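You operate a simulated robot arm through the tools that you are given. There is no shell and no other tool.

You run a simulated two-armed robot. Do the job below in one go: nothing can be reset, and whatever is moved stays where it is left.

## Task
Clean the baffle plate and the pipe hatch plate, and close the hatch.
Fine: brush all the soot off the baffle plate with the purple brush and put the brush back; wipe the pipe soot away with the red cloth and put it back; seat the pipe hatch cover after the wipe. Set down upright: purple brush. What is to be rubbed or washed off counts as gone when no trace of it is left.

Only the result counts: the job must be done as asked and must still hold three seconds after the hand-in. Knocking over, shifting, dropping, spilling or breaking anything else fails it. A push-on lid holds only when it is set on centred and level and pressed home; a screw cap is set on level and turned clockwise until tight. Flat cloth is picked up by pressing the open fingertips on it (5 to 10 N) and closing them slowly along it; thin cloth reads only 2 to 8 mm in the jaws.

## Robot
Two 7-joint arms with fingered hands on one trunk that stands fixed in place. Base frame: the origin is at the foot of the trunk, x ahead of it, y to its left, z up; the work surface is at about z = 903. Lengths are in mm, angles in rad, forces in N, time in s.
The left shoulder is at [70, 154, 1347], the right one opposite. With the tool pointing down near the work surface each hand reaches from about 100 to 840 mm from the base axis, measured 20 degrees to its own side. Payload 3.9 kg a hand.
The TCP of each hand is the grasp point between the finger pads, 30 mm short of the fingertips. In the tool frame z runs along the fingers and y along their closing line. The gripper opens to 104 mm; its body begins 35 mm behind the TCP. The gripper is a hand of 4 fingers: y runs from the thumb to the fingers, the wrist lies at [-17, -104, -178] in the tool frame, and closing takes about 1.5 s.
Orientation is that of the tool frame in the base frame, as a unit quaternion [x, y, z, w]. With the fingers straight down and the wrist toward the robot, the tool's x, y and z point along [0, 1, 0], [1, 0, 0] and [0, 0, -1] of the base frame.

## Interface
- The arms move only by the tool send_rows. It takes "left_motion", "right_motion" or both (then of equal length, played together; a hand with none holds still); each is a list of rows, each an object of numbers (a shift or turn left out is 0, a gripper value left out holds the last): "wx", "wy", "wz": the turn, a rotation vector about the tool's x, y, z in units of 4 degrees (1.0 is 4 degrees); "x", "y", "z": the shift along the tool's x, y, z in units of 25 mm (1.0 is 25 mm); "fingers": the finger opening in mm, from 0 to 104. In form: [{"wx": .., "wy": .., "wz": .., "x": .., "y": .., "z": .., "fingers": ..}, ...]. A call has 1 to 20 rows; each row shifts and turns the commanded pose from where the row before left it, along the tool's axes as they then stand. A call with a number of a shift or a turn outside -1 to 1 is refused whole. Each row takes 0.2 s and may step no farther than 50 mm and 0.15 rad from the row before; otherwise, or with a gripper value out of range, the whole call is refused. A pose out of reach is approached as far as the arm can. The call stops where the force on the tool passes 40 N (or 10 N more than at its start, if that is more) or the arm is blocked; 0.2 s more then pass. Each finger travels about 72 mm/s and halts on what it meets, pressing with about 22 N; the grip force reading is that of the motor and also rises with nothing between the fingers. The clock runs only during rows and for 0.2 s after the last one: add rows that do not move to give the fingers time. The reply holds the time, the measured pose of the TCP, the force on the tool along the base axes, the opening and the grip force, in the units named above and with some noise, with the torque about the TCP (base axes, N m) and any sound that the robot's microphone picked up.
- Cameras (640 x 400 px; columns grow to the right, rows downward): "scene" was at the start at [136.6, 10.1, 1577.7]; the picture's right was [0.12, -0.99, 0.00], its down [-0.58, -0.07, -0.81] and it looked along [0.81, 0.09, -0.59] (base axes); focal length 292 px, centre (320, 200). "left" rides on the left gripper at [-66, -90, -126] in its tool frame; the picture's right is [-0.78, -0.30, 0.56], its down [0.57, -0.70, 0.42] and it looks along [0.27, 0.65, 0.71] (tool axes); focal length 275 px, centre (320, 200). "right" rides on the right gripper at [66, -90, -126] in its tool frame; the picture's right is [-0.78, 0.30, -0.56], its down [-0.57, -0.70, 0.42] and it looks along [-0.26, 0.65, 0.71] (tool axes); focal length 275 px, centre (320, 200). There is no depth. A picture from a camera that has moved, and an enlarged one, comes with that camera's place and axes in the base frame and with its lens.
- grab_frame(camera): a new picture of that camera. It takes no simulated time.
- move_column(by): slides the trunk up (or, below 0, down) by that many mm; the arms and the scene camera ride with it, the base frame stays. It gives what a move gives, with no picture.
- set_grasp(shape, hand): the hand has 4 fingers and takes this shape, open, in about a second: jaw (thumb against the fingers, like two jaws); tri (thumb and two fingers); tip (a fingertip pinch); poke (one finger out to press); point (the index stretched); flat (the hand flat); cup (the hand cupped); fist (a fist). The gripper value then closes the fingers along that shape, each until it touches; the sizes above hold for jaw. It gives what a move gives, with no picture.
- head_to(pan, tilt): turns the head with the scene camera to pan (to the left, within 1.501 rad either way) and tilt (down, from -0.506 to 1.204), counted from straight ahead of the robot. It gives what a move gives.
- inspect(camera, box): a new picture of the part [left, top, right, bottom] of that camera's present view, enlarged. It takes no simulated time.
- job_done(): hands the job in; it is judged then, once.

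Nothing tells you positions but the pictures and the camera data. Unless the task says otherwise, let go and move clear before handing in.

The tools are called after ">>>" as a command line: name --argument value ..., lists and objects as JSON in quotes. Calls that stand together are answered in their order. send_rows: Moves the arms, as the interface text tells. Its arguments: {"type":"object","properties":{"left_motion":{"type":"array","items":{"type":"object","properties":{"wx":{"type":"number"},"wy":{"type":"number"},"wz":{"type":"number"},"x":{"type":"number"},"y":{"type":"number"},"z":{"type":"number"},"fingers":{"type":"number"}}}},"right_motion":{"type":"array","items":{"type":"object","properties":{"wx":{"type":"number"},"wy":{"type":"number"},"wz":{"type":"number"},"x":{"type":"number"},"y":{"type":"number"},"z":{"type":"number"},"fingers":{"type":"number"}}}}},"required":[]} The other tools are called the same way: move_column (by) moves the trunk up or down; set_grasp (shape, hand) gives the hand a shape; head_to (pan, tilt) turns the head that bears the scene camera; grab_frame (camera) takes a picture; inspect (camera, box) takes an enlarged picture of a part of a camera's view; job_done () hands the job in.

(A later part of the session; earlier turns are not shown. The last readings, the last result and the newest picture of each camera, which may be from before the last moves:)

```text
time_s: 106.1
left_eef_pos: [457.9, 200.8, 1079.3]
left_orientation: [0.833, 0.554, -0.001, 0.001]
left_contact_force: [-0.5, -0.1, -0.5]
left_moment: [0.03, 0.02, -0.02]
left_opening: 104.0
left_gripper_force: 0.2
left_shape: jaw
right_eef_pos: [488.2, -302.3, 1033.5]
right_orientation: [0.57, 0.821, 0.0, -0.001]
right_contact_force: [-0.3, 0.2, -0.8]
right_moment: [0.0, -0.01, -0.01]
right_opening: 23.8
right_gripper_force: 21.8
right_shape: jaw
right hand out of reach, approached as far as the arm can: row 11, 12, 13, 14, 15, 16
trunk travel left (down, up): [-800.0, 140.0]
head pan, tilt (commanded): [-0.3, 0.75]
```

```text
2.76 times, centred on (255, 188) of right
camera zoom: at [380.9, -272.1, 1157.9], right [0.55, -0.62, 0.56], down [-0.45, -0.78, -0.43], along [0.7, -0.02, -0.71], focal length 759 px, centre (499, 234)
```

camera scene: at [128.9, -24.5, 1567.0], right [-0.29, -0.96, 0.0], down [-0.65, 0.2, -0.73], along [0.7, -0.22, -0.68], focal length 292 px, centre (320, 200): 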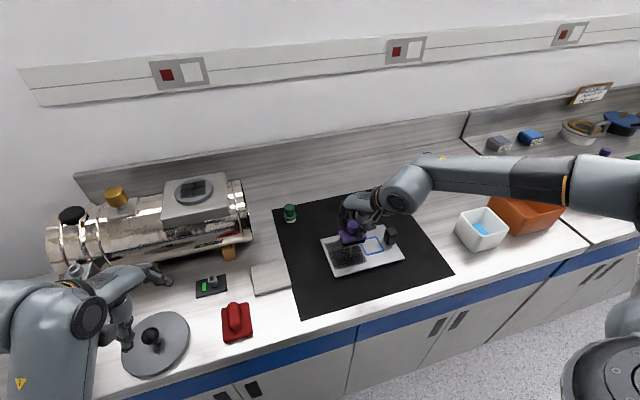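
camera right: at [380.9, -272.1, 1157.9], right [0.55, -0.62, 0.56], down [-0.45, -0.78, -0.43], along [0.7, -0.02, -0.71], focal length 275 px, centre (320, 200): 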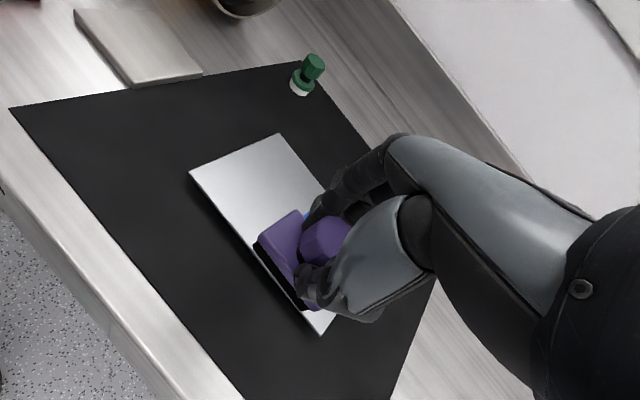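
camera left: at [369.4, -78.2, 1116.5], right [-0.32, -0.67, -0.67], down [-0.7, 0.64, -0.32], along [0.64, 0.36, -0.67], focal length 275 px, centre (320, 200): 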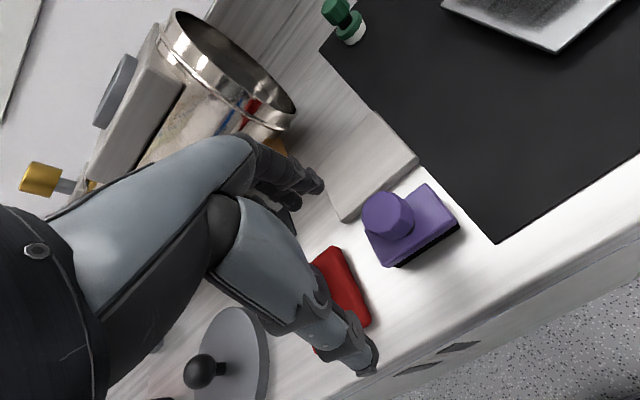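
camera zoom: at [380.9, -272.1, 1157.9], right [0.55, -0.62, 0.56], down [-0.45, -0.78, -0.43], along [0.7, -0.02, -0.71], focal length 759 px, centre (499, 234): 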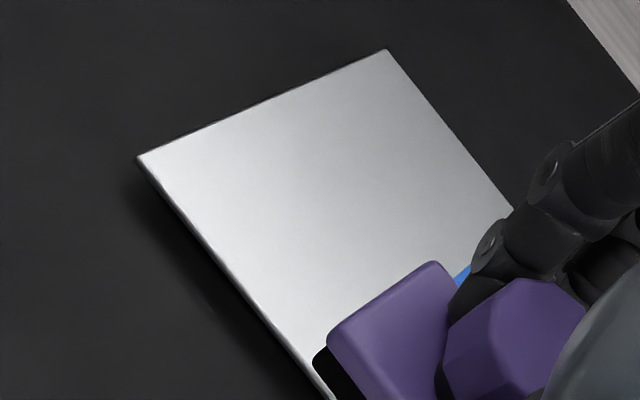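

The plate is spotless. Now I carry the brush back to its original spot at [464.5, -41].

>>> send_rows --right_motion '[{"x": 0.922, "y": 0.247}, {"x": 0.922, "y": 0.247}, {"x": 0.922, "y": 0.247}, {"x": 0.922, "y": 0.247}, {"x": 0.922, "y": 0.247}, {"x": 0.922, "y": 0.247}, {"x": 0.922, "y": 0.247}, {"x": 0.922, "y": 0.247}, {"x": 0.922, "y": 0.247}, {"x": 0.922, "y": 0.247}, {"x": 0.922, "y": 0.247}, {}]'

>>> head_to --pan 0.117 --tilt 0.8

```text
time_s: 108.7
left_eef_pos: [458.4, 200.3, 1079.9]
left_orientation: [0.833, 0.554, 0.0, 0.001]
left_contact_force: [0.2, -0.1, -0.3]
left_moment: [-0.01, 0.01, 0.02]
left_opening: 103.5
left_gripper_force: 0.1
left_shape: jaw
right_eef_pos: [465.2, -40.8, 1034.7]
right_orientation: [0.571, 0.821, 0.001, 0.001]
right_contact_force: [1.1, 0.1, -0.5]
right_moment: [-0.03, 0.0, 0.0]
right_opening: 23.7
right_gripper_force: 22.2
right_shape: jaw
trunk travel left (down, up): [-800.0, 140.0]
head pan, tilt (commanded): [-0.3, 0.75]
```

```text
time_s: 109.6
left_eef_pos: [459.2, 201.1, 1079.9]
left_orientation: [0.832, 0.554, 0.0, 0.001]
left_contact_force: [0.0, -0.7, -0.2]
left_moment: [-0.01, -0.01, -0.01]
left_opening: 103.6
left_gripper_force: 0.1
left_shape: jaw
right_eef_pos: [465.1, -39.0, 1034.2]
right_orientation: [0.571, 0.821, 0.0, 0.001]
right_contact_force: [0.8, 0.7, -1.1]
right_moment: [0.0, -0.01, -0.01]
right_opening: 24.0
right_gripper_force: 22.5
right_shape: jaw
trunk travel left (down, up): [-800.0, 140.0]
head pan, tilt (commanded): [0.117, 0.799]
```

>>> send_rows --right_motion '[{"z": 0.9}, {"z": 0.9}, {"z": 0.7}, {"z": 0.3}, {}]'

>>> inspect --camera "right" --box '[180, 150, 400, 350]'

>>> inspect --camera "scene" --box '[280, 220, 440, 320]'

```text
time_s: 110.8
left_eef_pos: [459.0, 201.3, 1078.8]
left_orientation: [0.832, 0.555, -0.001, 0.001]
left_contact_force: [-0.2, -1.2, 0.3]
left_moment: [-0.02, 0.02, -0.03]
left_opening: 103.7
left_gripper_force: 0.1
left_shape: jaw
right_eef_pos: [464.3, -41.1, 962.0]
right_orientation: [0.571, 0.821, 0.001, 0.0]
right_contact_force: [0.2, -0.8, -1.3]
right_moment: [-0.01, -0.01, 0.02]
right_opening: 23.8
right_gripper_force: 21.8
right_shape: jaw
trunk travel left (down, up): [-800.0, 140.0]
head pan, tilt (commanded): [0.117, 0.799]
```

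```text
2.00 times, centred on (290, 250) of right
camera zoom: at [355.7, -9.8, 1086.9], right [0.55, -0.63, 0.56], down [-0.46, -0.78, -0.43], along [0.7, -0.02, -0.71], focal length 551 px, centre (380, 100)
```

zoom: 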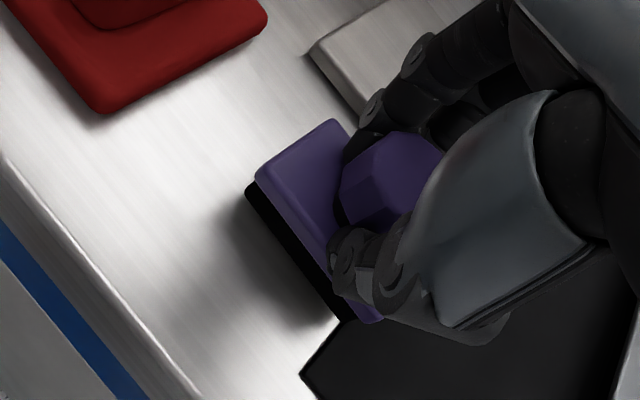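

```text
4.00 times, centred on (360, 270) of scene
camera zoom: at [129.8, 9.3, 1563.0], right [0.12, -0.99, 0.0], down [-0.71, -0.08, -0.7], along [0.69, 0.08, -0.72], focal length 1166 px, centre (160, -80)
```

zoom: 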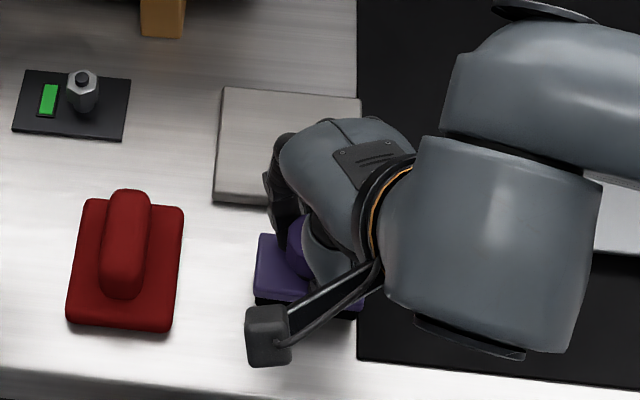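

The brush is aligned over its spot. Lowering in small steps until the bench carries it.

>>> send_rows --right_motion '[{"x": 0.04, "z": 0.04}, {"z": 0.04}, {}]'

>>> send_rows --right_motion '[{"z": 0.04}, {}]'

```text
time_s: 111.6
left_eef_pos: [459.3, 201.4, 1079.5]
left_orientation: [0.832, 0.554, 0.0, 0.001]
left_contact_force: [-0.4, -0.6, 0.2]
left_moment: [0.01, 0.0, 0.0]
left_opening: 103.4
left_gripper_force: 0.1
left_shape: jaw
right_eef_pos: [463.7, -39.4, 962.0]
right_orientation: [0.572, 0.821, 0.001, 0.0]
right_contact_force: [1.1, 0.2, -1.0]
right_moment: [-0.02, 0.01, -0.01]
right_opening: 24.2
right_gripper_force: 22.5
right_shape: jaw
trunk travel left (down, up): [-800.0, 140.0]
head pan, tilt (commanded): [0.117, 0.799]
```

```text
time_s: 112.2
left_eef_pos: [458.2, 201.1, 1078.8]
left_orientation: [0.832, 0.554, 0.0, 0.002]
left_contact_force: [0.6, 0.6, 0.2]
left_moment: [0.01, -0.01, 0.0]
left_opening: 103.5
left_gripper_force: 0.1
left_shape: jaw
right_eef_pos: [464.4, -39.2, 960.0]
right_orientation: [0.571, 0.821, 0.001, 0.0]
right_contact_force: [-0.3, -0.5, -1.6]
right_moment: [-0.04, 0.03, -0.02]
right_opening: 23.9
right_gripper_force: 21.8
right_shape: jaw
trunk travel left (down, up): [-800.0, 140.0]
head pan, tilt (commanded): [0.117, 0.799]
```

>>> send_rows --right_motion '[{"z": 0.04}, {}]'

>>> send_rows --right_motion '[{"z": 0.04}, {}]'

```text
time_s: 112.8
left_eef_pos: [458.9, 201.6, 1079.2]
left_orientation: [0.832, 0.555, 0.0, 0.001]
left_contact_force: [-0.7, -0.3, -0.5]
left_moment: [-0.02, -0.01, 0.0]
left_opening: 103.6
left_gripper_force: 0.1
left_shape: jaw
right_eef_pos: [465.1, -41.4, 958.8]
right_orientation: [0.571, 0.821, 0.0, 0.001]
right_contact_force: [-0.3, -0.7, -1.0]
right_moment: [0.0, -0.03, -0.02]
right_opening: 23.9
right_gripper_force: 22.2
right_shape: jaw
trunk travel left (down, up): [-800.0, 140.0]
head pan, tilt (commanded): [0.117, 0.799]
```

```text
time_s: 113.4
left_eef_pos: [458.5, 201.1, 1078.2]
left_orientation: [0.833, 0.554, 0.0, 0.002]
left_contact_force: [0.0, -0.1, 0.1]
left_moment: [0.03, -0.03, -0.01]
left_opening: 103.8
left_gripper_force: 0.0
left_shape: jaw
right_eef_pos: [465.3, -39.4, 959.7]
right_orientation: [0.572, 0.82, 0.0, 0.001]
right_contact_force: [-0.1, 0.4, -1.1]
right_moment: [-0.01, 0.01, 0.01]
right_opening: 23.8
right_gripper_force: 22.3
right_shape: jaw
trunk travel left (down, up): [-800.0, 140.0]
head pan, tilt (commanded): [0.117, 0.799]
```

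>>> send_rows --right_motion '[{"z": 0.04}, {}]'

>>> send_rows --right_motion '[{"z": 0.04}, {}]'

```text
time_s: 114.0
left_eef_pos: [458.5, 200.6, 1080.0]
left_orientation: [0.832, 0.554, 0.001, 0.001]
left_contact_force: [0.1, -0.1, -0.5]
left_moment: [-0.01, -0.01, -0.03]
left_opening: 103.7
left_gripper_force: 0.1
left_shape: jaw
right_eef_pos: [464.8, -38.6, 958.7]
right_orientation: [0.572, 0.82, 0.001, 0.0]
right_contact_force: [0.1, -0.7, -1.3]
right_moment: [-0.02, -0.04, -0.01]
right_opening: 24.0
right_gripper_force: 22.1
right_shape: jaw
trunk travel left (down, up): [-800.0, 140.0]
head pan, tilt (commanded): [0.117, 0.799]
```

```text
time_s: 114.6
left_eef_pos: [458.7, 200.3, 1079.2]
left_orientation: [0.833, 0.554, -0.001, 0.001]
left_contact_force: [-0.3, 0.2, -0.5]
left_moment: [0.02, 0.05, -0.03]
left_opening: 103.5
left_gripper_force: 0.0
left_shape: jaw
right_eef_pos: [465.1, -39.4, 957.6]
right_orientation: [0.572, 0.82, 0.002, 0.0]
right_contact_force: [0.1, -0.5, 1.7]
right_moment: [0.05, -0.08, 0.0]
right_opening: 23.8
right_gripper_force: 21.8
right_shape: jaw
trunk travel left (down, up): [-800.0, 140.0]
head pan, tilt (commanded): [0.117, 0.799]
```

The bench takes the weight. Releasing and lifting straight off.

>>> send_rows --right_motion '[{"fingers": 40}, {"fingers": 70}, {"fingers": 104}, {"fingers": 104}, {"fingers": 104}, {"z": -0.3}, {"z": -0.6}, {"z": -0.9}]'

>>> send_rows --right_motion '[{"x": -0.9, "y": -0.3, "z": -0.1}, {"x": -0.9, "y": -0.3}, {"x": -0.9, "y": -0.3}, {"x": -0.9, "y": -0.3}, {"x": -0.9, "y": -0.2}, {"x": -0.9, "y": -0.2}, {"x": -0.9}, {"x": -0.9}, {"x": -0.9}, {"x": -0.9}, {"x": -0.9}]'

>>> inspect --camera "scene" --box '[280, 220, 440, 320]'

>>> grab_frame --camera "scene"

>>> grab_frame --camera "right"

```text
time_s: 116.4
left_eef_pos: [458.1, 200.6, 1079.4]
left_orientation: [0.832, 0.554, 0.0, 0.001]
left_contact_force: [-0.4, 0.1, 0.5]
left_moment: [0.0, -0.02, 0.02]
left_opening: 104.0
left_gripper_force: 0.1
left_shape: jaw
right_eef_pos: [464.4, -37.9, 1003.1]
right_orientation: [0.572, 0.82, 0.001, -0.001]
right_contact_force: [1.2, 0.8, -0.2]
right_moment: [-0.02, 0.02, 0.01]
right_opening: 103.5
right_gripper_force: 0.1
right_shape: jaw
trunk travel left (down, up): [-800.0, 140.0]
head pan, tilt (commanded): [0.117, 0.799]
```

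```text
time_s: 118.8
left_eef_pos: [458.7, 200.7, 1080.0]
left_orientation: [0.832, 0.554, 0.0, 0.001]
left_contact_force: [-0.8, -0.4, 0.0]
left_moment: [-0.01, -0.01, -0.02]
left_opening: 103.7
left_gripper_force: 0.0
left_shape: jaw
right_eef_pos: [513.1, -286.6, 1003.9]
right_orientation: [0.571, 0.821, 0.002, 0.0]
right_contact_force: [-0.3, -0.3, 1.1]
right_moment: [0.02, 0.02, 0.04]
right_opening: 103.9
right_gripper_force: 0.1
right_shape: jaw
trunk travel left (down, up): [-800.0, 140.0]
head pan, tilt (commanded): [0.117, 0.799]
```

```text
4.00 times, centred on (360, 270) of scene
camera zoom: at [129.7, 8.3, 1563.0], right [0.12, -0.99, 0.0], down [-0.71, -0.08, -0.7], along [0.69, 0.08, -0.72], focal length 1166 px, centre (160, -80)
```

zoom: 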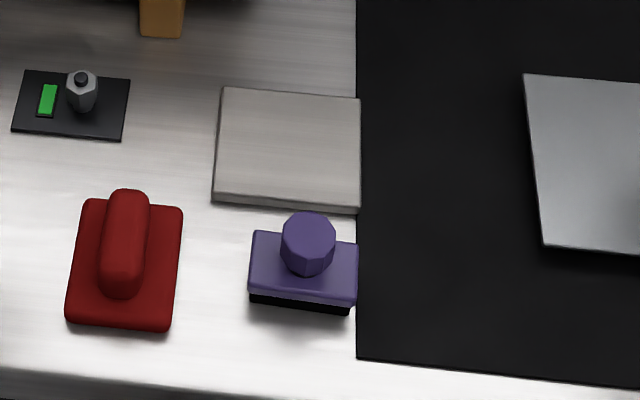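

```text
taken
camera scene: at [129.7, 8.3, 1563.0], right [0.12, -0.99, 0.0], down [-0.71, -0.08, -0.7], along [0.69, 0.08, -0.72], focal length 292 px, centre (320, 200)
```

scene: 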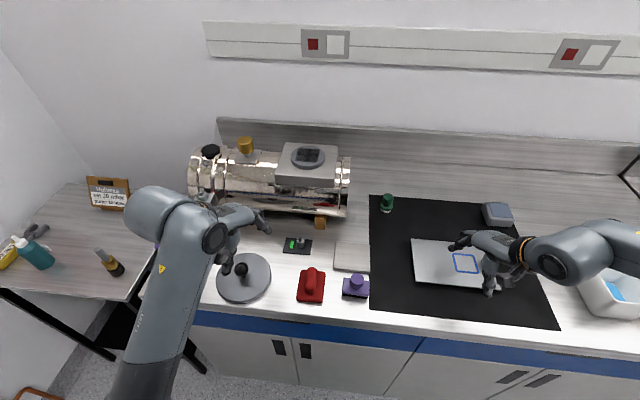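

```text
taken
camera right: at [405.0, -256.3, 1127.7], right [0.55, -0.63, 0.56], down [-0.46, -0.78, -0.43], along [0.7, -0.02, -0.71], focal length 275 px, centre (320, 200)
```

right: 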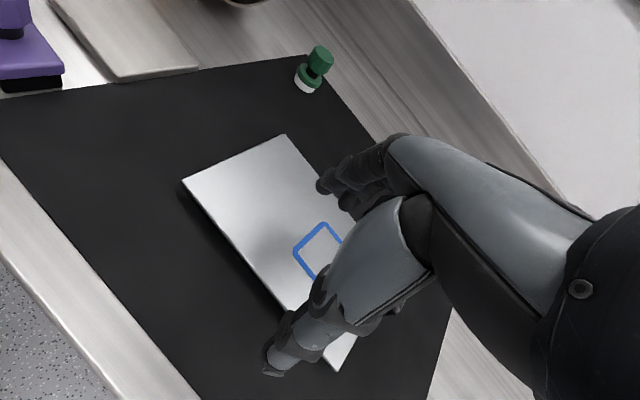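

The brush is back upright on its spot and the baffle plate is clean. Next is the red cloth: its grip ridge runs along x near [468, 69], top at about z = 941, so I turn the left hand to close across it (along y).

>>> send_rows --left_motion '[{"wz": 0.94}, {"wz": 0.94}, {"wz": 0.94}, {"wz": 0.94}, {"wz": 0.94}, {"wz": 0.94}, {"wz": 0.94}, {"wz": 0.94}, {"wz": 0.94}, {"wz": 0.94}, {"wz": 0.94}, {"wz": 0.94}, {"wz": 0.94}, {"wz": 0.94}, {"wz": 0.94}, {"wz": 0.94}, {"wz": 0.94}, {"wz": 0.94}]'

>>> grab_frame --camera "left"

>>> grab_frame --camera "scene"

```text
time_s: 122.6
left_eef_pos: [459.2, 201.0, 1080.4]
left_orientation: [1.0, -0.004, 0.0, 0.002]
left_contact_force: [0.8, -0.7, 0.2]
left_moment: [0.02, 0.02, 0.03]
left_opening: 103.5
left_gripper_force: 0.1
left_shape: jaw
right_eef_pos: [512.6, -287.1, 1003.5]
right_orientation: [0.572, 0.82, 0.001, 0.0]
right_contact_force: [0.3, -0.7, 1.2]
right_moment: [-0.03, 0.01, -0.01]
right_opening: 103.6
right_gripper_force: 0.1
right_shape: jaw
trunk travel left (down, up): [-800.0, 140.0]
head pan, tilt (commanded): [0.117, 0.799]
```

```text
taken
camera left: at [393.5, 290.6, 1206.4], right [-0.77, 0.3, -0.56], down [0.58, 0.7, -0.43], along [0.26, -0.65, -0.71], focal length 275 px, centre (320, 200)
```

left: 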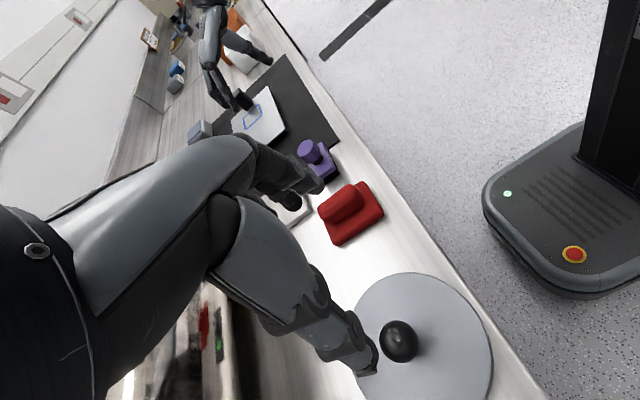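

```text
taken
camera scene: at [130.0, 9.2, 1563.0], right [0.12, -0.99, 0.0], down [-0.71, -0.08, -0.7], along [0.69, 0.08, -0.72], focal length 292 px, centre (320, 200)
```

scene: 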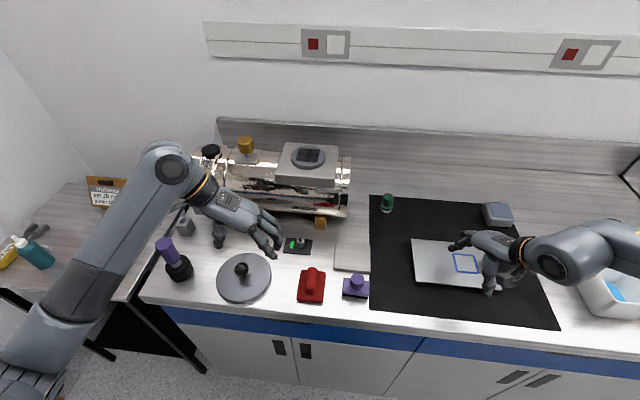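

The left hand now points to the right, level. Moving it over the cloth's ridge, well above it.

>>> send_rows --left_motion '[{"x": 0.068, "y": 0.88, "z": 0.4}, {"x": 0.068, "y": 0.88, "z": 0.4}, {"x": 0.068, "y": 0.88, "z": 0.5}, {"x": 0.068, "y": 0.88, "z": 0.6}, {"x": 0.068, "y": 0.88, "z": 0.6}, {"x": 0.068, "y": 0.88, "z": 0.6}]'

>>> grab_frame --camera "left"

>>> inspect --camera "scene" --box '[220, 200, 380, 320]'

```text
time_s: 124.0
left_eef_pos: [468.4, 69.5, 1003.7]
left_orientation: [1.0, -0.003, 0.001, 0.001]
left_contact_force: [0.1, 0.1, -0.7]
left_moment: [0.0, 0.02, -0.02]
left_opening: 103.6
left_gripper_force: 0.1
left_shape: jaw
right_eef_pos: [513.1, -286.8, 1003.6]
right_orientation: [0.571, 0.821, 0.001, 0.0]
right_contact_force: [-0.2, -1.4, 0.2]
right_moment: [-0.01, -0.01, -0.03]
right_opening: 103.7
right_gripper_force: 0.1
right_shape: jaw
trunk travel left (down, up): [-800.0, 140.0]
head pan, tilt (commanded): [0.117, 0.799]
```

```text
taken
camera left: at [403.2, 159.1, 1129.9], right [-0.77, 0.3, -0.56], down [0.58, 0.7, -0.43], along [0.26, -0.65, -0.71], focal length 275 px, centre (320, 200)
```

left: 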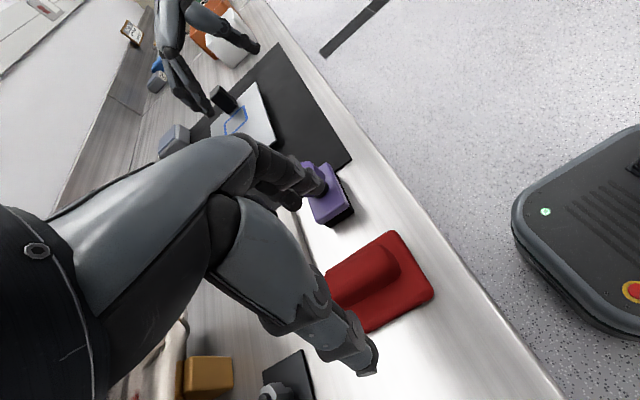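

```text
3.33 times, centred on (300, 260) of scene
camera zoom: at [130.1, 8.3, 1563.0], right [0.12, -0.99, 0.0], down [-0.71, -0.08, -0.7], along [0.69, 0.08, -0.72], focal length 972 px, centre (387, 0)
```

zoom: 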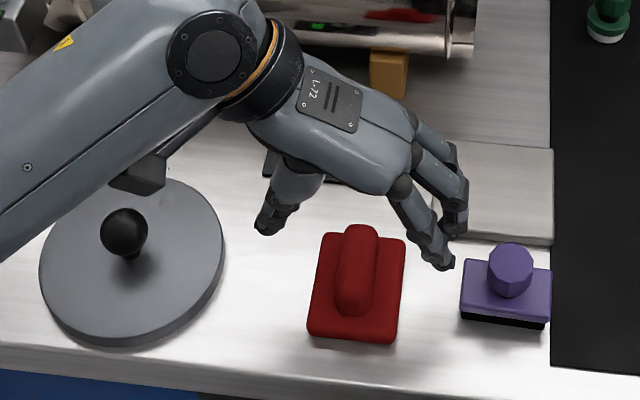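

>>> inspect --camera "left" --box '[290, 200, 460, 350]'

```text
2.67 times, centred on (375, 275) of left
camera zoom: at [403.2, 159.1, 1129.9], right [-0.77, 0.3, -0.56], down [0.58, 0.7, -0.43], along [0.26, -0.65, -0.71], focal length 734 px, centre (173, 0)
```

zoom: 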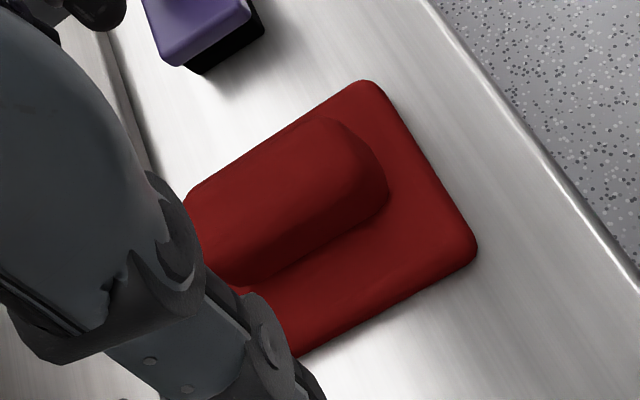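

The ridge centre is at y ≈ 70, right under the hand. I narrow the opening, descend to z ≈ 944 and close on the ridge.

>>> send_rows --left_motion '[{"z": 0.5, "fingers": 66}, {"z": 0.6}, {"z": 0.6}, {"z": 0.5}, {"z": 0.14}, {}]'

>>> grab_frame --camera "left"

>>> inspect --camera "right" --box '[0, 0, 200, 120]'

```text
time_s: 125.4
left_eef_pos: [467.3, 69.0, 945.3]
left_orientation: [1.0, -0.003, 0.0, 0.001]
left_contact_force: [0.2, -0.5, 0.3]
left_moment: [-0.01, 0.0, 0.04]
left_opening: 66.2
left_gripper_force: 0.0
left_shape: jaw
right_eef_pos: [512.7, -285.1, 1004.1]
right_orientation: [0.571, 0.821, 0.001, 0.001]
right_contact_force: [-1.0, 0.6, 0.3]
right_moment: [-0.01, 0.02, 0.02]
right_opening: 103.7
right_gripper_force: 0.0
right_shape: jaw
trunk travel left (down, up): [-800.0, 140.0]
head pan, tilt (commanded): [0.117, 0.799]
```

```text
taken
camera left: at [402.7, 158.5, 1070.8], right [-0.77, 0.3, -0.56], down [0.58, 0.7, -0.43], along [0.26, -0.65, -0.71], focal length 275 px, centre (320, 200)
```

left: 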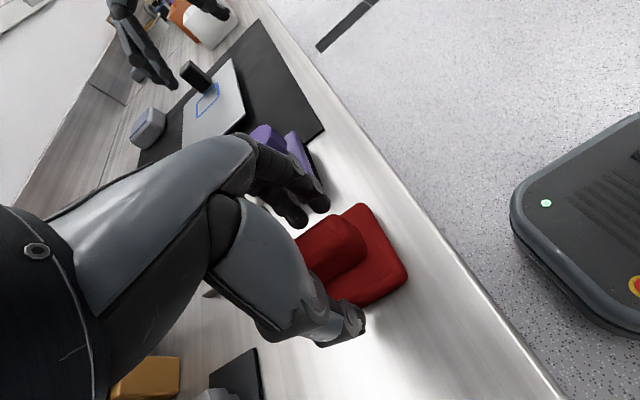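

```text
3.20 times, centred on (100, 60) of right
camera zoom: at [405.0, -255.5, 1127.8], right [0.55, -0.63, 0.56], down [-0.46, -0.78, -0.43], along [0.7, -0.02, -0.71], focal length 881 px, centre (1024, 648)
```

zoom: 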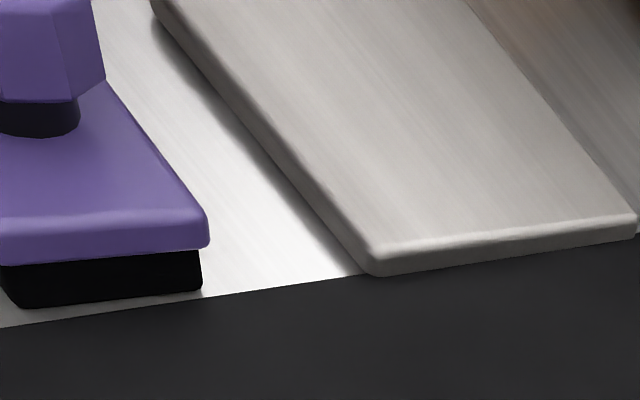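

Thumb and fingers straddle the ridge. Closing slowly.

>>> send_rows --left_motion '[{"z": 0.06, "fingers": 50}, {"fingers": 40}, {"fingers": 30}, {"fingers": 24}, {"fingers": 18}, {"fingers": 12}, {"fingers": 6}, {"fingers": 3}, {"fingers": 3}, {"fingers": 3}]'

>>> grab_frame --camera "left"

```text
time_s: 127.6
left_eef_pos: [468.2, 68.7, 945.2]
left_orientation: [1.0, -0.004, 0.002, 0.002]
left_contact_force: [3.7, 0.1, 17.3]
left_moment: [-0.28, -0.14, 0.28]
left_opening: 45.4
left_gripper_force: 21.9
left_shape: jaw
right_eef_pos: [511.2, -287.2, 1004.5]
right_orientation: [0.571, 0.821, 0.002, 0.001]
right_contact_force: [-0.3, -0.3, -0.7]
right_moment: [0.03, 0.02, 0.0]
right_opening: 103.8
right_gripper_force: 0.1
right_shape: jaw
trunk travel left (down, up): [-800.0, 140.0]
head pan, tilt (commanded): [0.117, 0.799]
```

```text
taken
camera left: at [402.1, 157.7, 1070.5], right [-0.77, 0.3, -0.56], down [0.58, 0.7, -0.42], along [0.26, -0.65, -0.71], focal length 275 px, centre (320, 200)
```

left: 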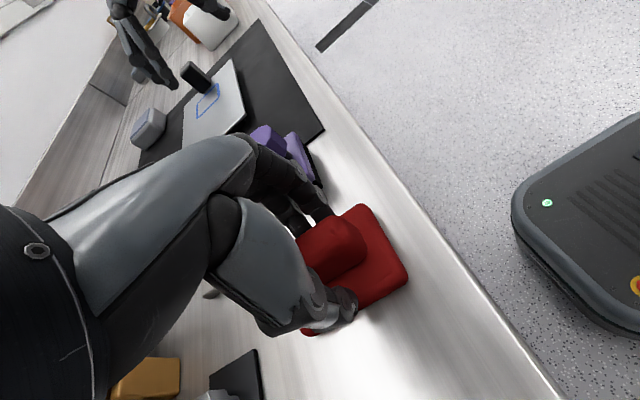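

The fingertips dip as they close and pressed on the cloth's base (17 N). I open a little, rise 9 mm and close again.

>>> send_rows --left_motion '[{"fingers": 60}, {"z": -0.2}, {"z": -0.2}, {"fingers": 45}, {"fingers": 35}, {"fingers": 28}, {"fingers": 22}, {"fingers": 16}, {"fingers": 10}, {"fingers": 5}, {"fingers": 3}, {"fingers": 3}]'

>>> grab_frame --camera "left"

```text
time_s: 130.2
left_eef_pos: [468.5, 67.8, 953.4]
left_orientation: [1.0, -0.004, 0.001, 0.001]
left_contact_force: [-0.6, -0.2, 0.7]
left_moment: [0.02, 0.03, 0.0]
left_opening: 20.5
left_gripper_force: 21.6
left_shape: jaw
right_eef_pos: [513.4, -286.7, 1003.0]
right_orientation: [0.572, 0.82, 0.001, 0.0]
right_contact_force: [0.3, 0.4, 0.5]
right_moment: [-0.03, -0.02, 0.02]
right_opening: 103.7
right_gripper_force: 0.0
right_shape: jaw
trunk travel left (down, up): [-800.0, 140.0]
head pan, tilt (commanded): [0.117, 0.799]
```

```text
taken
camera left: at [402.6, 157.6, 1079.3], right [-0.77, 0.3, -0.56], down [0.58, 0.7, -0.43], along [0.26, -0.65, -0.71], focal length 275 px, centre (320, 200)
```

left: 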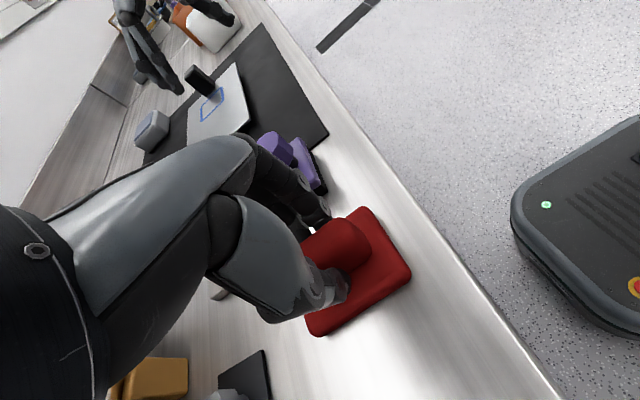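

Now holding the ridge (20.5 mm, 21.6 N). Lifting a little to check it comes along.

>>> send_rows --left_motion '[{"z": -0.2}, {"z": -0.4}, {"z": -0.7}, {"z": -0.7}, {}]'

>>> grab_frame --camera "left"

>>> inspect --camera "scene" --box '[220, 200, 380, 320]'

```text
time_s: 131.4
left_eef_pos: [468.4, 67.4, 1004.1]
left_orientation: [1.0, -0.003, 0.0, 0.0]
left_contact_force: [0.2, 0.1, 0.3]
left_moment: [0.01, 0.0, 0.0]
left_opening: 20.9
left_gripper_force: 21.5
left_shape: jaw
right_eef_pos: [513.3, -286.9, 1005.2]
right_orientation: [0.572, 0.821, 0.002, 0.0]
right_contact_force: [-0.1, 0.1, 0.0]
right_moment: [0.04, 0.0, -0.01]
right_opening: 103.6
right_gripper_force: 0.0
right_shape: jaw
trunk travel left (down, up): [-800.0, 140.0]
head pan, tilt (commanded): [0.117, 0.799]
```

```text
taken
camera left: at [403.4, 158.1, 1129.9], right [-0.77, 0.3, -0.56], down [0.58, 0.7, -0.43], along [0.26, -0.65, -0.71], focal length 275 px, centre (320, 200)
```

left: 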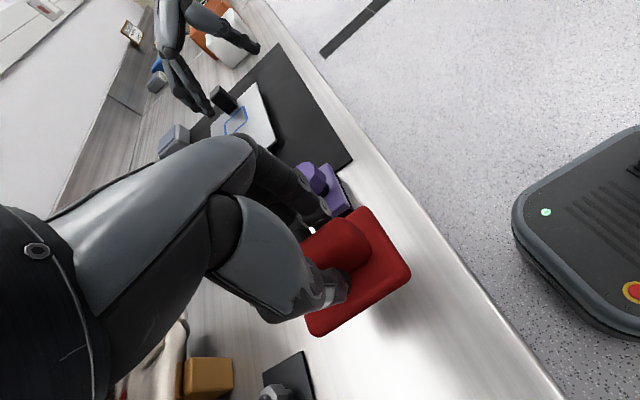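

```text
3.33 times, centred on (300, 260) of scene
camera zoom: at [129.8, 9.2, 1563.0], right [0.12, -0.99, 0.0], down [-0.71, -0.08, -0.7], along [0.69, 0.08, -0.72], focal length 972 px, centre (387, 0)
```

zoom: 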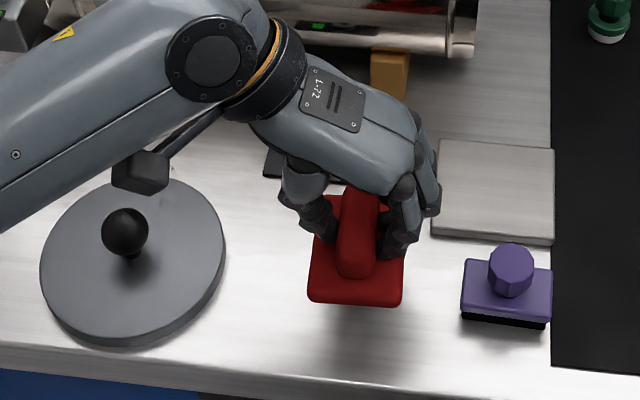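

The cloth is lifted, keeping its shape. Now a close look at the hatch plate and its soot from the head camera.

>>> inspect --camera "scene" --box '[250, 120, 370, 200]'

>>> inspect --camera "scene" --box '[170, 120, 370, 260]'

```text
5.00 times, centred on (310, 160) of scene
camera zoom: at [129.8, 9.2, 1563.0], right [0.12, -0.99, 0.0], down [-0.71, -0.08, -0.7], along [0.69, 0.08, -0.72], focal length 1458 px, centre (370, 400)
```

zoom: 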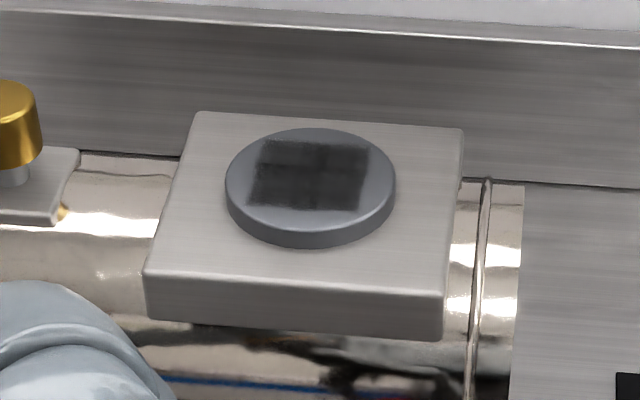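

```text
2.86 times, centred on (270, 190) of scene
camera zoom: at [129.8, 9.2, 1563.0], right [0.12, -0.99, 0.0], down [-0.71, -0.08, -0.7], along [0.69, 0.08, -0.72], focal length 833 px, centre (463, 229)
```

zoom: 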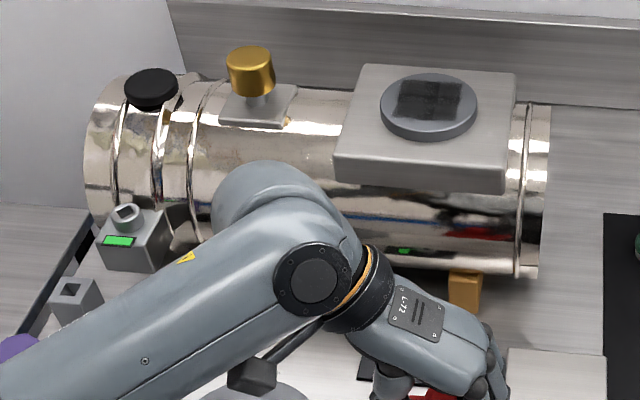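

The hatch plate is a raised grey disc (about 87 mm across) on the saddle, with a soot square about 55 mm wide near [726, 110], top around z = 1102–1108. I raise the cloth well above the pipe and then move over it.

>>> send_rows --left_motion '[{"z": -0.95}, {"z": -0.95}, {"z": -0.95}, {"z": -0.95}, {"z": -0.95}, {"z": -0.95}, {"z": -0.95}, {"z": -0.95}]'

>>> send_rows --left_motion '[{"x": 0.9, "y": -0.16}, {"x": 0.9, "y": -0.16}, {"x": 0.9, "y": -0.16}, {"x": 0.9, "y": -0.16}, {"x": 0.9, "y": -0.16}, {"x": 0.9, "y": -0.16}]'

>>> grab_frame --camera "left"

>>> head_to --pan 0.117 --tilt 0.6

>>> grab_frame --camera "scene"

```text
time_s: 133.2
left_eef_pos: [467.2, 68.1, 1194.8]
left_orientation: [1.0, -0.003, 0.0, 0.001]
left_contact_force: [-0.3, 0.4, -1.7]
left_moment: [0.03, -0.02, 0.02]
left_opening: 20.6
left_gripper_force: 22.2
left_shape: jaw
right_eef_pos: [513.8, -285.8, 1004.0]
right_orientation: [0.572, 0.82, 0.001, 0.0]
right_contact_force: [0.2, -0.2, 0.2]
right_moment: [-0.01, 0.01, 0.01]
right_opening: 103.8
right_gripper_force: 0.1
right_shape: jaw
trunk travel left (down, up): [-800.0, 140.0]
head pan, tilt (commanded): [0.117, 0.799]
```

```text
time_s: 134.6
left_eef_pos: [604.7, 89.4, 1193.9]
left_orientation: [1.0, -0.005, 0.0, 0.001]
left_contact_force: [-0.2, 0.4, -1.2]
left_moment: [-0.02, 0.03, 0.01]
left_opening: 20.8
left_gripper_force: 22.0
left_shape: jaw
right_eef_pos: [514.4, -287.0, 1002.9]
right_orientation: [0.571, 0.821, 0.002, -0.001]
right_contact_force: [-0.5, -0.2, -0.3]
right_moment: [0.0, -0.04, 0.02]
right_opening: 103.8
right_gripper_force: 0.1
right_shape: jaw
trunk travel left (down, up): [-800.0, 140.0]
head pan, tilt (commanded): [0.117, 0.799]
```

```text
taken
camera left: at [539.0, 180.3, 1319.8], right [-0.77, 0.3, -0.56], down [0.58, 0.7, -0.43], along [0.26, -0.65, -0.71], focal length 275 px, centre (320, 200)
```

left: 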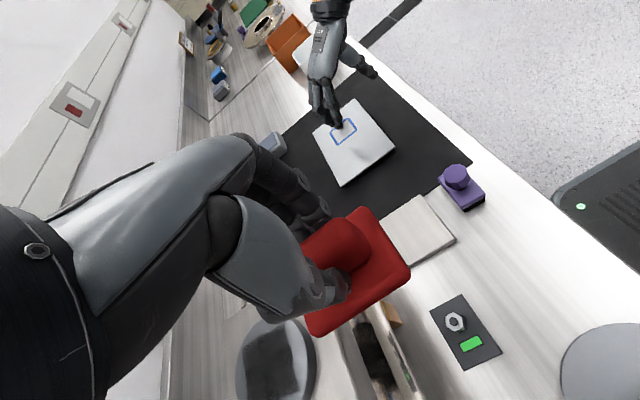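

```text
time_s: 135.3
left_eef_pos: [603.4, 90.5, 1194.6]
left_orientation: [1.0, -0.003, 0.0, 0.0]
left_contact_force: [0.0, 0.5, -0.5]
left_moment: [0.0, 0.02, -0.01]
left_opening: 20.8
left_gripper_force: 21.8
left_shape: jaw
right_eef_pos: [513.7, -286.8, 1002.6]
right_orientation: [0.572, 0.82, 0.001, -0.001]
right_contact_force: [0.3, 0.3, 0.2]
right_moment: [-0.01, 0.02, 0.0]
right_opening: 104.0
right_gripper_force: 0.0
right_shape: jaw
trunk travel left (down, up): [-800.0, 140.0]
head pan, tilt (commanded): [0.117, 0.6]
```

```text
taken
camera scene: at [137.6, 10.0, 1579.8], right [0.12, -0.99, 0.0], down [-0.56, -0.07, -0.82], along [0.82, 0.1, -0.57], focal length 292 px, centre (320, 200)
```

scene: 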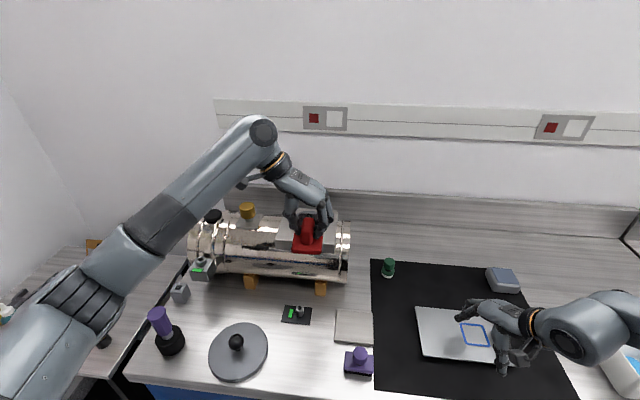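

>>> inspect --camera "left" --box '[210, 290, 350, 400]'

>>> inspect --camera "scene" --box '[240, 160, 370, 270]'

```text
3.64 times, centred on (280, 345) of left
camera zoom: at [537.8, 180.6, 1320.3], right [-0.77, 0.3, -0.56], down [0.58, 0.7, -0.43], along [0.26, -0.65, -0.71], focal length 1001 px, centre (466, -327)
```

zoom: 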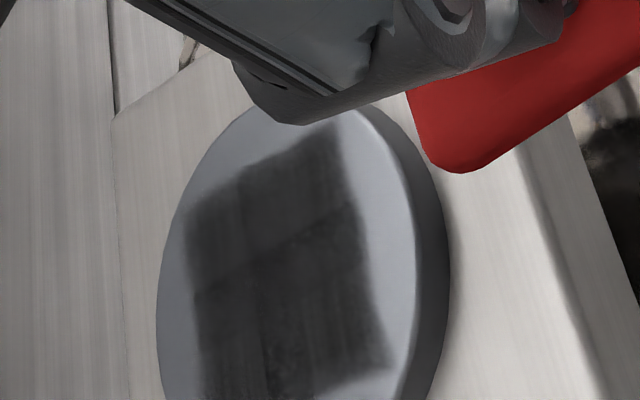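

```text
3.64 times, centred on (305, 215) of scene
camera zoom: at [137.6, 10.0, 1579.8], right [0.12, -0.99, 0.0], down [-0.56, -0.07, -0.82], along [0.82, 0.1, -0.57], focal length 1060 px, centre (374, 146)
```

zoom: 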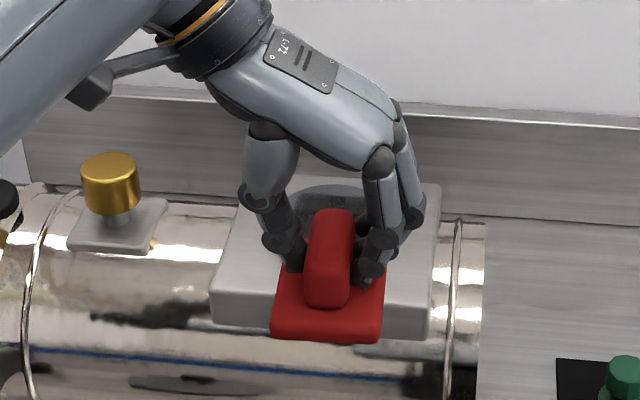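

Both views agree on a hatch-plate top near z = 1107, centred at [722.5, 109]. Moving the cloth directly above it.

>>> send_rows --left_motion '[{"x": 0.948, "y": -0.144}, {"x": 0.948, "y": -0.144}, {"x": 0.948, "y": -0.144}, {"x": 0.948, "y": -0.144}, {"x": 0.948, "y": -0.144}, {}]'

>>> inspect --camera "scene" --box '[240, 130, 370, 240]'

>>> grab_frame --camera "left"

```text
time_s: 136.7
left_eef_pos: [715.3, 110.4, 1194.9]
left_orientation: [1.0, -0.004, 0.001, 0.001]
left_contact_force: [-0.1, 0.7, -1.1]
left_moment: [-0.01, 0.05, -0.02]
left_opening: 20.6
left_gripper_force: 22.4
left_shape: jaw
left hand out of reach, approached as far as the arm can: row 5
right_eef_pos: [511.8, -285.9, 1004.5]
right_orientation: [0.571, 0.821, 0.001, 0.001]
right_contact_force: [0.6, 0.9, 0.3]
right_moment: [-0.01, -0.02, -0.01]
right_opening: 103.7
right_gripper_force: 0.1
right_shape: jaw
trunk travel left (down, up): [-800.0, 140.0]
head pan, tilt (commanded): [0.117, 0.6]
```

```text
3.64 times, centred on (305, 185) of scene
camera zoom: at [136.7, 10.5, 1579.9], right [0.12, -0.99, 0.0], down [-0.56, -0.07, -0.83], along [0.82, 0.1, -0.56], focal length 1060 px, centre (374, 254)
```

zoom: 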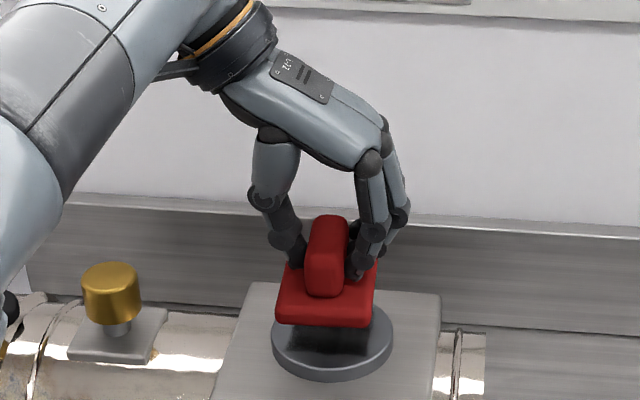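

```text
taken
camera left: at [650.4, 200.5, 1320.8], right [-0.77, 0.3, -0.56], down [0.58, 0.69, -0.43], along [0.26, -0.65, -0.71], focal length 275 px, centre (320, 200)
```

left: 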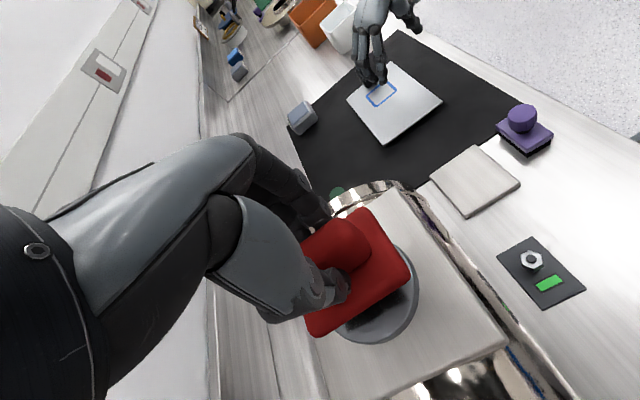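

The arm runs out of reach at x = 715 with the hand turned sideways. I turn the hand forward in steps, which brings the wrist nearer to the robot.

>>> send_rows --left_motion '[{"wz": -0.9}, {"wz": -0.9}, {"wz": -0.9}, {"wz": -0.9}, {"wz": -0.9}, {"wz": -0.9}, {"wz": -0.9}, {"wz": -0.9}, {"wz": -0.9}, {"wz": -0.9}, {"wz": -0.9}, {"wz": -0.9}]'

>>> send_rows --left_motion '[{"wz": -0.9}, {"wz": -0.9}, {"wz": -0.9}, {"wz": -0.9}, {"wz": -0.9}, {"wz": -0.9}, {"wz": -0.9}, {"wz": -0.9}, {"wz": -0.9}, {"wz": -0.9}, {"wz": -0.9}, {"wz": -0.9}, {"wz": -0.85}]'

>>> inspect --camera "scene" --box '[240, 130, 370, 240]'

>>> grab_frame --camera "left"

```text
time_s: 139.3
left_eef_pos: [717.0, 110.7, 1193.5]
left_orientation: [0.931, 0.366, -0.001, 0.001]
left_contact_force: [0.5, 0.1, -1.3]
left_moment: [0.02, -0.01, -0.01]
left_opening: 20.9
left_gripper_force: 22.1
left_shape: jaw
right_eef_pos: [513.2, -287.0, 1002.9]
right_orientation: [0.572, 0.82, 0.001, 0.0]
right_contact_force: [-0.9, -0.7, -0.8]
right_moment: [0.01, -0.01, 0.0]
right_opening: 103.7
right_gripper_force: 0.1
right_shape: jaw
trunk travel left (down, up): [-800.0, 140.0]
head pan, tilt (commanded): [0.117, 0.6]
```

```text
time_s: 142.1
left_eef_pos: [716.4, 109.2, 1194.6]
left_orientation: [0.711, 0.704, -0.001, 0.001]
left_contact_force: [0.6, 0.0, -0.9]
left_moment: [-0.01, -0.03, -0.03]
left_opening: 20.7
left_gripper_force: 22.3
left_shape: jaw
right_eef_pos: [513.5, -286.5, 1004.6]
right_orientation: [0.572, 0.82, 0.001, -0.001]
right_contact_force: [0.7, 0.1, -0.4]
right_moment: [0.01, -0.02, 0.0]
right_opening: 103.7
right_gripper_force: 0.1
right_shape: jaw
trunk travel left (down, up): [-800.0, 140.0]
head pan, tilt (commanded): [0.117, 0.6]
```

```text
3.64 times, centred on (305, 185) of scene
camera zoom: at [137.6, 9.6, 1579.9], right [0.12, -0.99, 0.0], down [-0.56, -0.07, -0.82], along [0.82, 0.1, -0.57], focal length 1060 px, centre (374, 254)
```

zoom: 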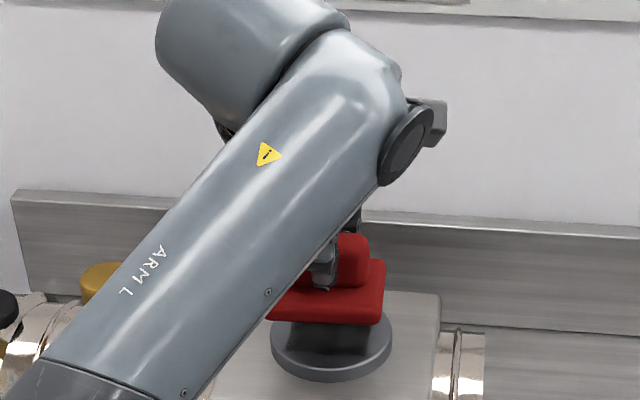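

```text
taken
camera left: at [625.7, 44.1, 1320.1], right [-0.3, -0.77, -0.56], down [-0.7, 0.58, -0.43], along [0.65, 0.26, -0.71], focal length 275 px, centre (320, 200)
```

left: 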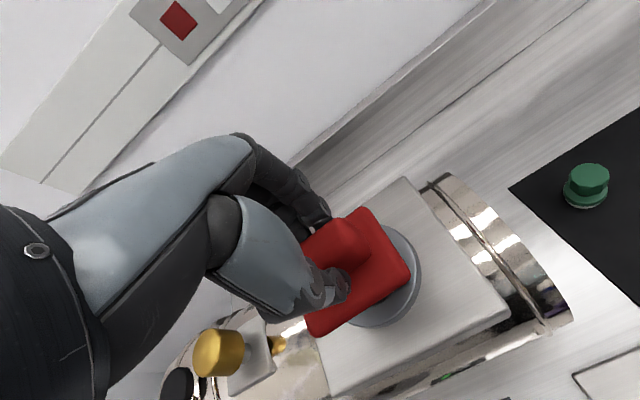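

The hand now points forward and the cloth sits above the disc. I centre it and lower to just above the soot.

>>> send_rows --left_motion '[{"x": -0.128, "y": 0.34}, {"z": 0.6}, {"z": 0.5}, {}]'

>>> grab_frame --camera "left"

>>> inspect --camera "scene" --box '[240, 130, 370, 240]'

```text
time_s: 143.1
left_eef_pos: [726.1, 106.2, 1166.8]
left_orientation: [0.711, 0.703, 0.0, 0.0]
left_contact_force: [0.9, -0.4, -0.6]
left_moment: [-0.01, 0.02, 0.01]
left_opening: 20.4
left_gripper_force: 22.0
left_shape: jaw
right_eef_pos: [512.7, -286.4, 1004.0]
right_orientation: [0.571, 0.821, 0.001, 0.0]
right_contact_force: [0.8, 0.4, 0.6]
right_moment: [0.0, 0.02, 0.01]
right_opening: 103.7
right_gripper_force: 0.1
right_shape: jaw
trunk travel left (down, up): [-800.0, 140.0]
head pan, tilt (commanded): [0.117, 0.6]
```

```text
taken
camera left: at [635.0, 41.1, 1292.7], right [-0.3, -0.77, -0.56], down [-0.7, 0.58, -0.43], along [0.65, 0.26, -0.71], focal length 275 px, centre (320, 200)
```

left: 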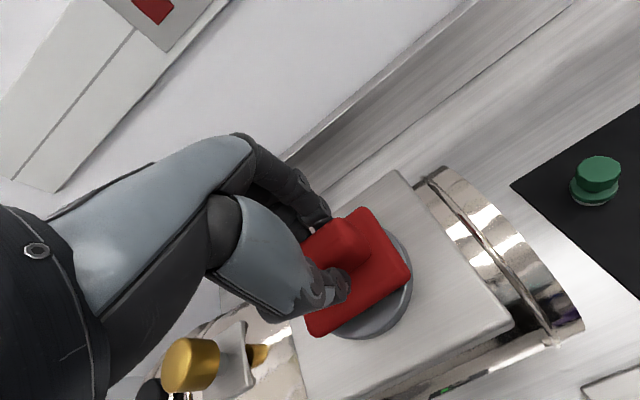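

```text
3.64 times, centred on (305, 185) of scene
camera zoom: at [137.6, 9.7, 1579.9], right [0.12, -0.99, 0.0], down [-0.56, -0.07, -0.82], along [0.82, 0.1, -0.57], focal length 1060 px, centre (374, 254)
```

zoom: 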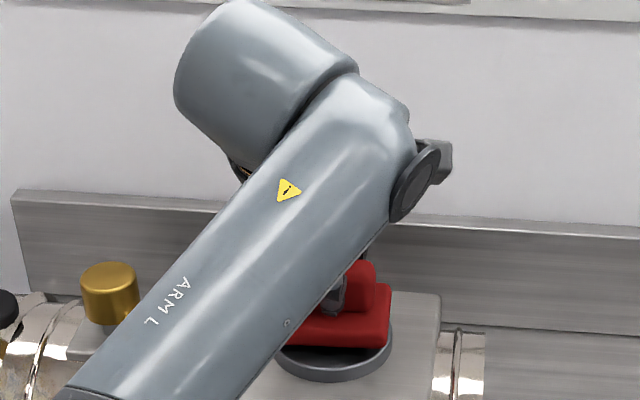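

>>> send_rows --left_motion '[{"z": 0.08}, {"z": 0.08}, {}]'

>>> send_rows --left_motion '[{"z": 0.06}, {"z": 0.06}, {}]'

```text
time_s: 143.9
left_eef_pos: [725.0, 107.3, 1162.6]
left_orientation: [0.711, 0.704, 0.0, 0.001]
left_contact_force: [-0.1, 0.2, -1.3]
left_moment: [0.01, 0.01, -0.01]
left_opening: 20.5
left_gripper_force: 22.1
left_shape: jaw
right_eef_pos: [513.6, -286.4, 1004.3]
right_orientation: [0.571, 0.821, 0.001, 0.0]
right_contact_force: [0.3, 0.4, -0.3]
right_moment: [-0.04, 0.01, 0.01]
right_opening: 103.4
right_gripper_force: 0.2
right_shape: jaw
trunk travel left (down, up): [-800.0, 140.0]
head pan, tilt (commanded): [0.117, 0.6]
```

```text
time_s: 144.7
left_eef_pos: [725.1, 106.5, 1159.6]
left_orientation: [0.711, 0.703, -0.001, 0.001]
left_contact_force: [-0.7, 0.7, 0.0]
left_moment: [0.01, -0.03, 0.02]
left_opening: 20.7
left_gripper_force: 22.0
left_shape: jaw
right_eef_pos: [512.2, -286.5, 1004.6]
right_orientation: [0.571, 0.821, 0.002, -0.001]
right_contact_force: [0.2, 0.2, 0.2]
right_moment: [0.0, 0.03, 0.03]
right_opening: 103.7
right_gripper_force: 0.0
right_shape: jaw
trunk travel left (down, up): [-800.0, 140.0]
head pan, tilt (commanded): [0.117, 0.6]
```

>>> send_rows --left_motion '[{"z": 0.06}, {}]'

>>> send_rows --left_motion '[{"z": 0.06}, {}]'

```text
time_s: 145.3
left_eef_pos: [725.7, 106.6, 1157.6]
left_orientation: [0.711, 0.703, -0.001, 0.002]
left_contact_force: [1.3, 0.1, 3.6]
left_moment: [-0.02, -0.08, 0.01]
left_opening: 20.9
left_gripper_force: 21.9
left_shape: jaw
right_eef_pos: [513.1, -286.8, 1004.4]
right_orientation: [0.571, 0.821, 0.002, 0.001]
right_contact_force: [0.3, 0.4, -0.7]
right_moment: [0.01, 0.02, -0.01]
right_opening: 103.8
right_gripper_force: 0.0
right_shape: jaw
trunk travel left (down, up): [-800.0, 140.0]
head pan, tilt (commanded): [0.117, 0.6]
```

```text
time_s: 145.9
left_eef_pos: [723.8, 106.0, 1158.5]
left_orientation: [0.711, 0.703, 0.0, 0.003]
left_contact_force: [4.3, 1.4, 11.6]
left_moment: [0.08, -0.15, -0.02]
left_opening: 21.1
left_gripper_force: 21.8
left_shape: jaw
right_eef_pos: [512.7, -285.8, 1006.0]
right_orientation: [0.571, 0.821, 0.001, 0.001]
right_contact_force: [-0.3, 0.5, -0.8]
right_moment: [0.02, -0.03, -0.01]
right_opening: 103.8
right_gripper_force: 0.1
right_shape: jaw
trunk travel left (down, up): [-800.0, 140.0]
head pan, tilt (commanded): [0.117, 0.6]
```

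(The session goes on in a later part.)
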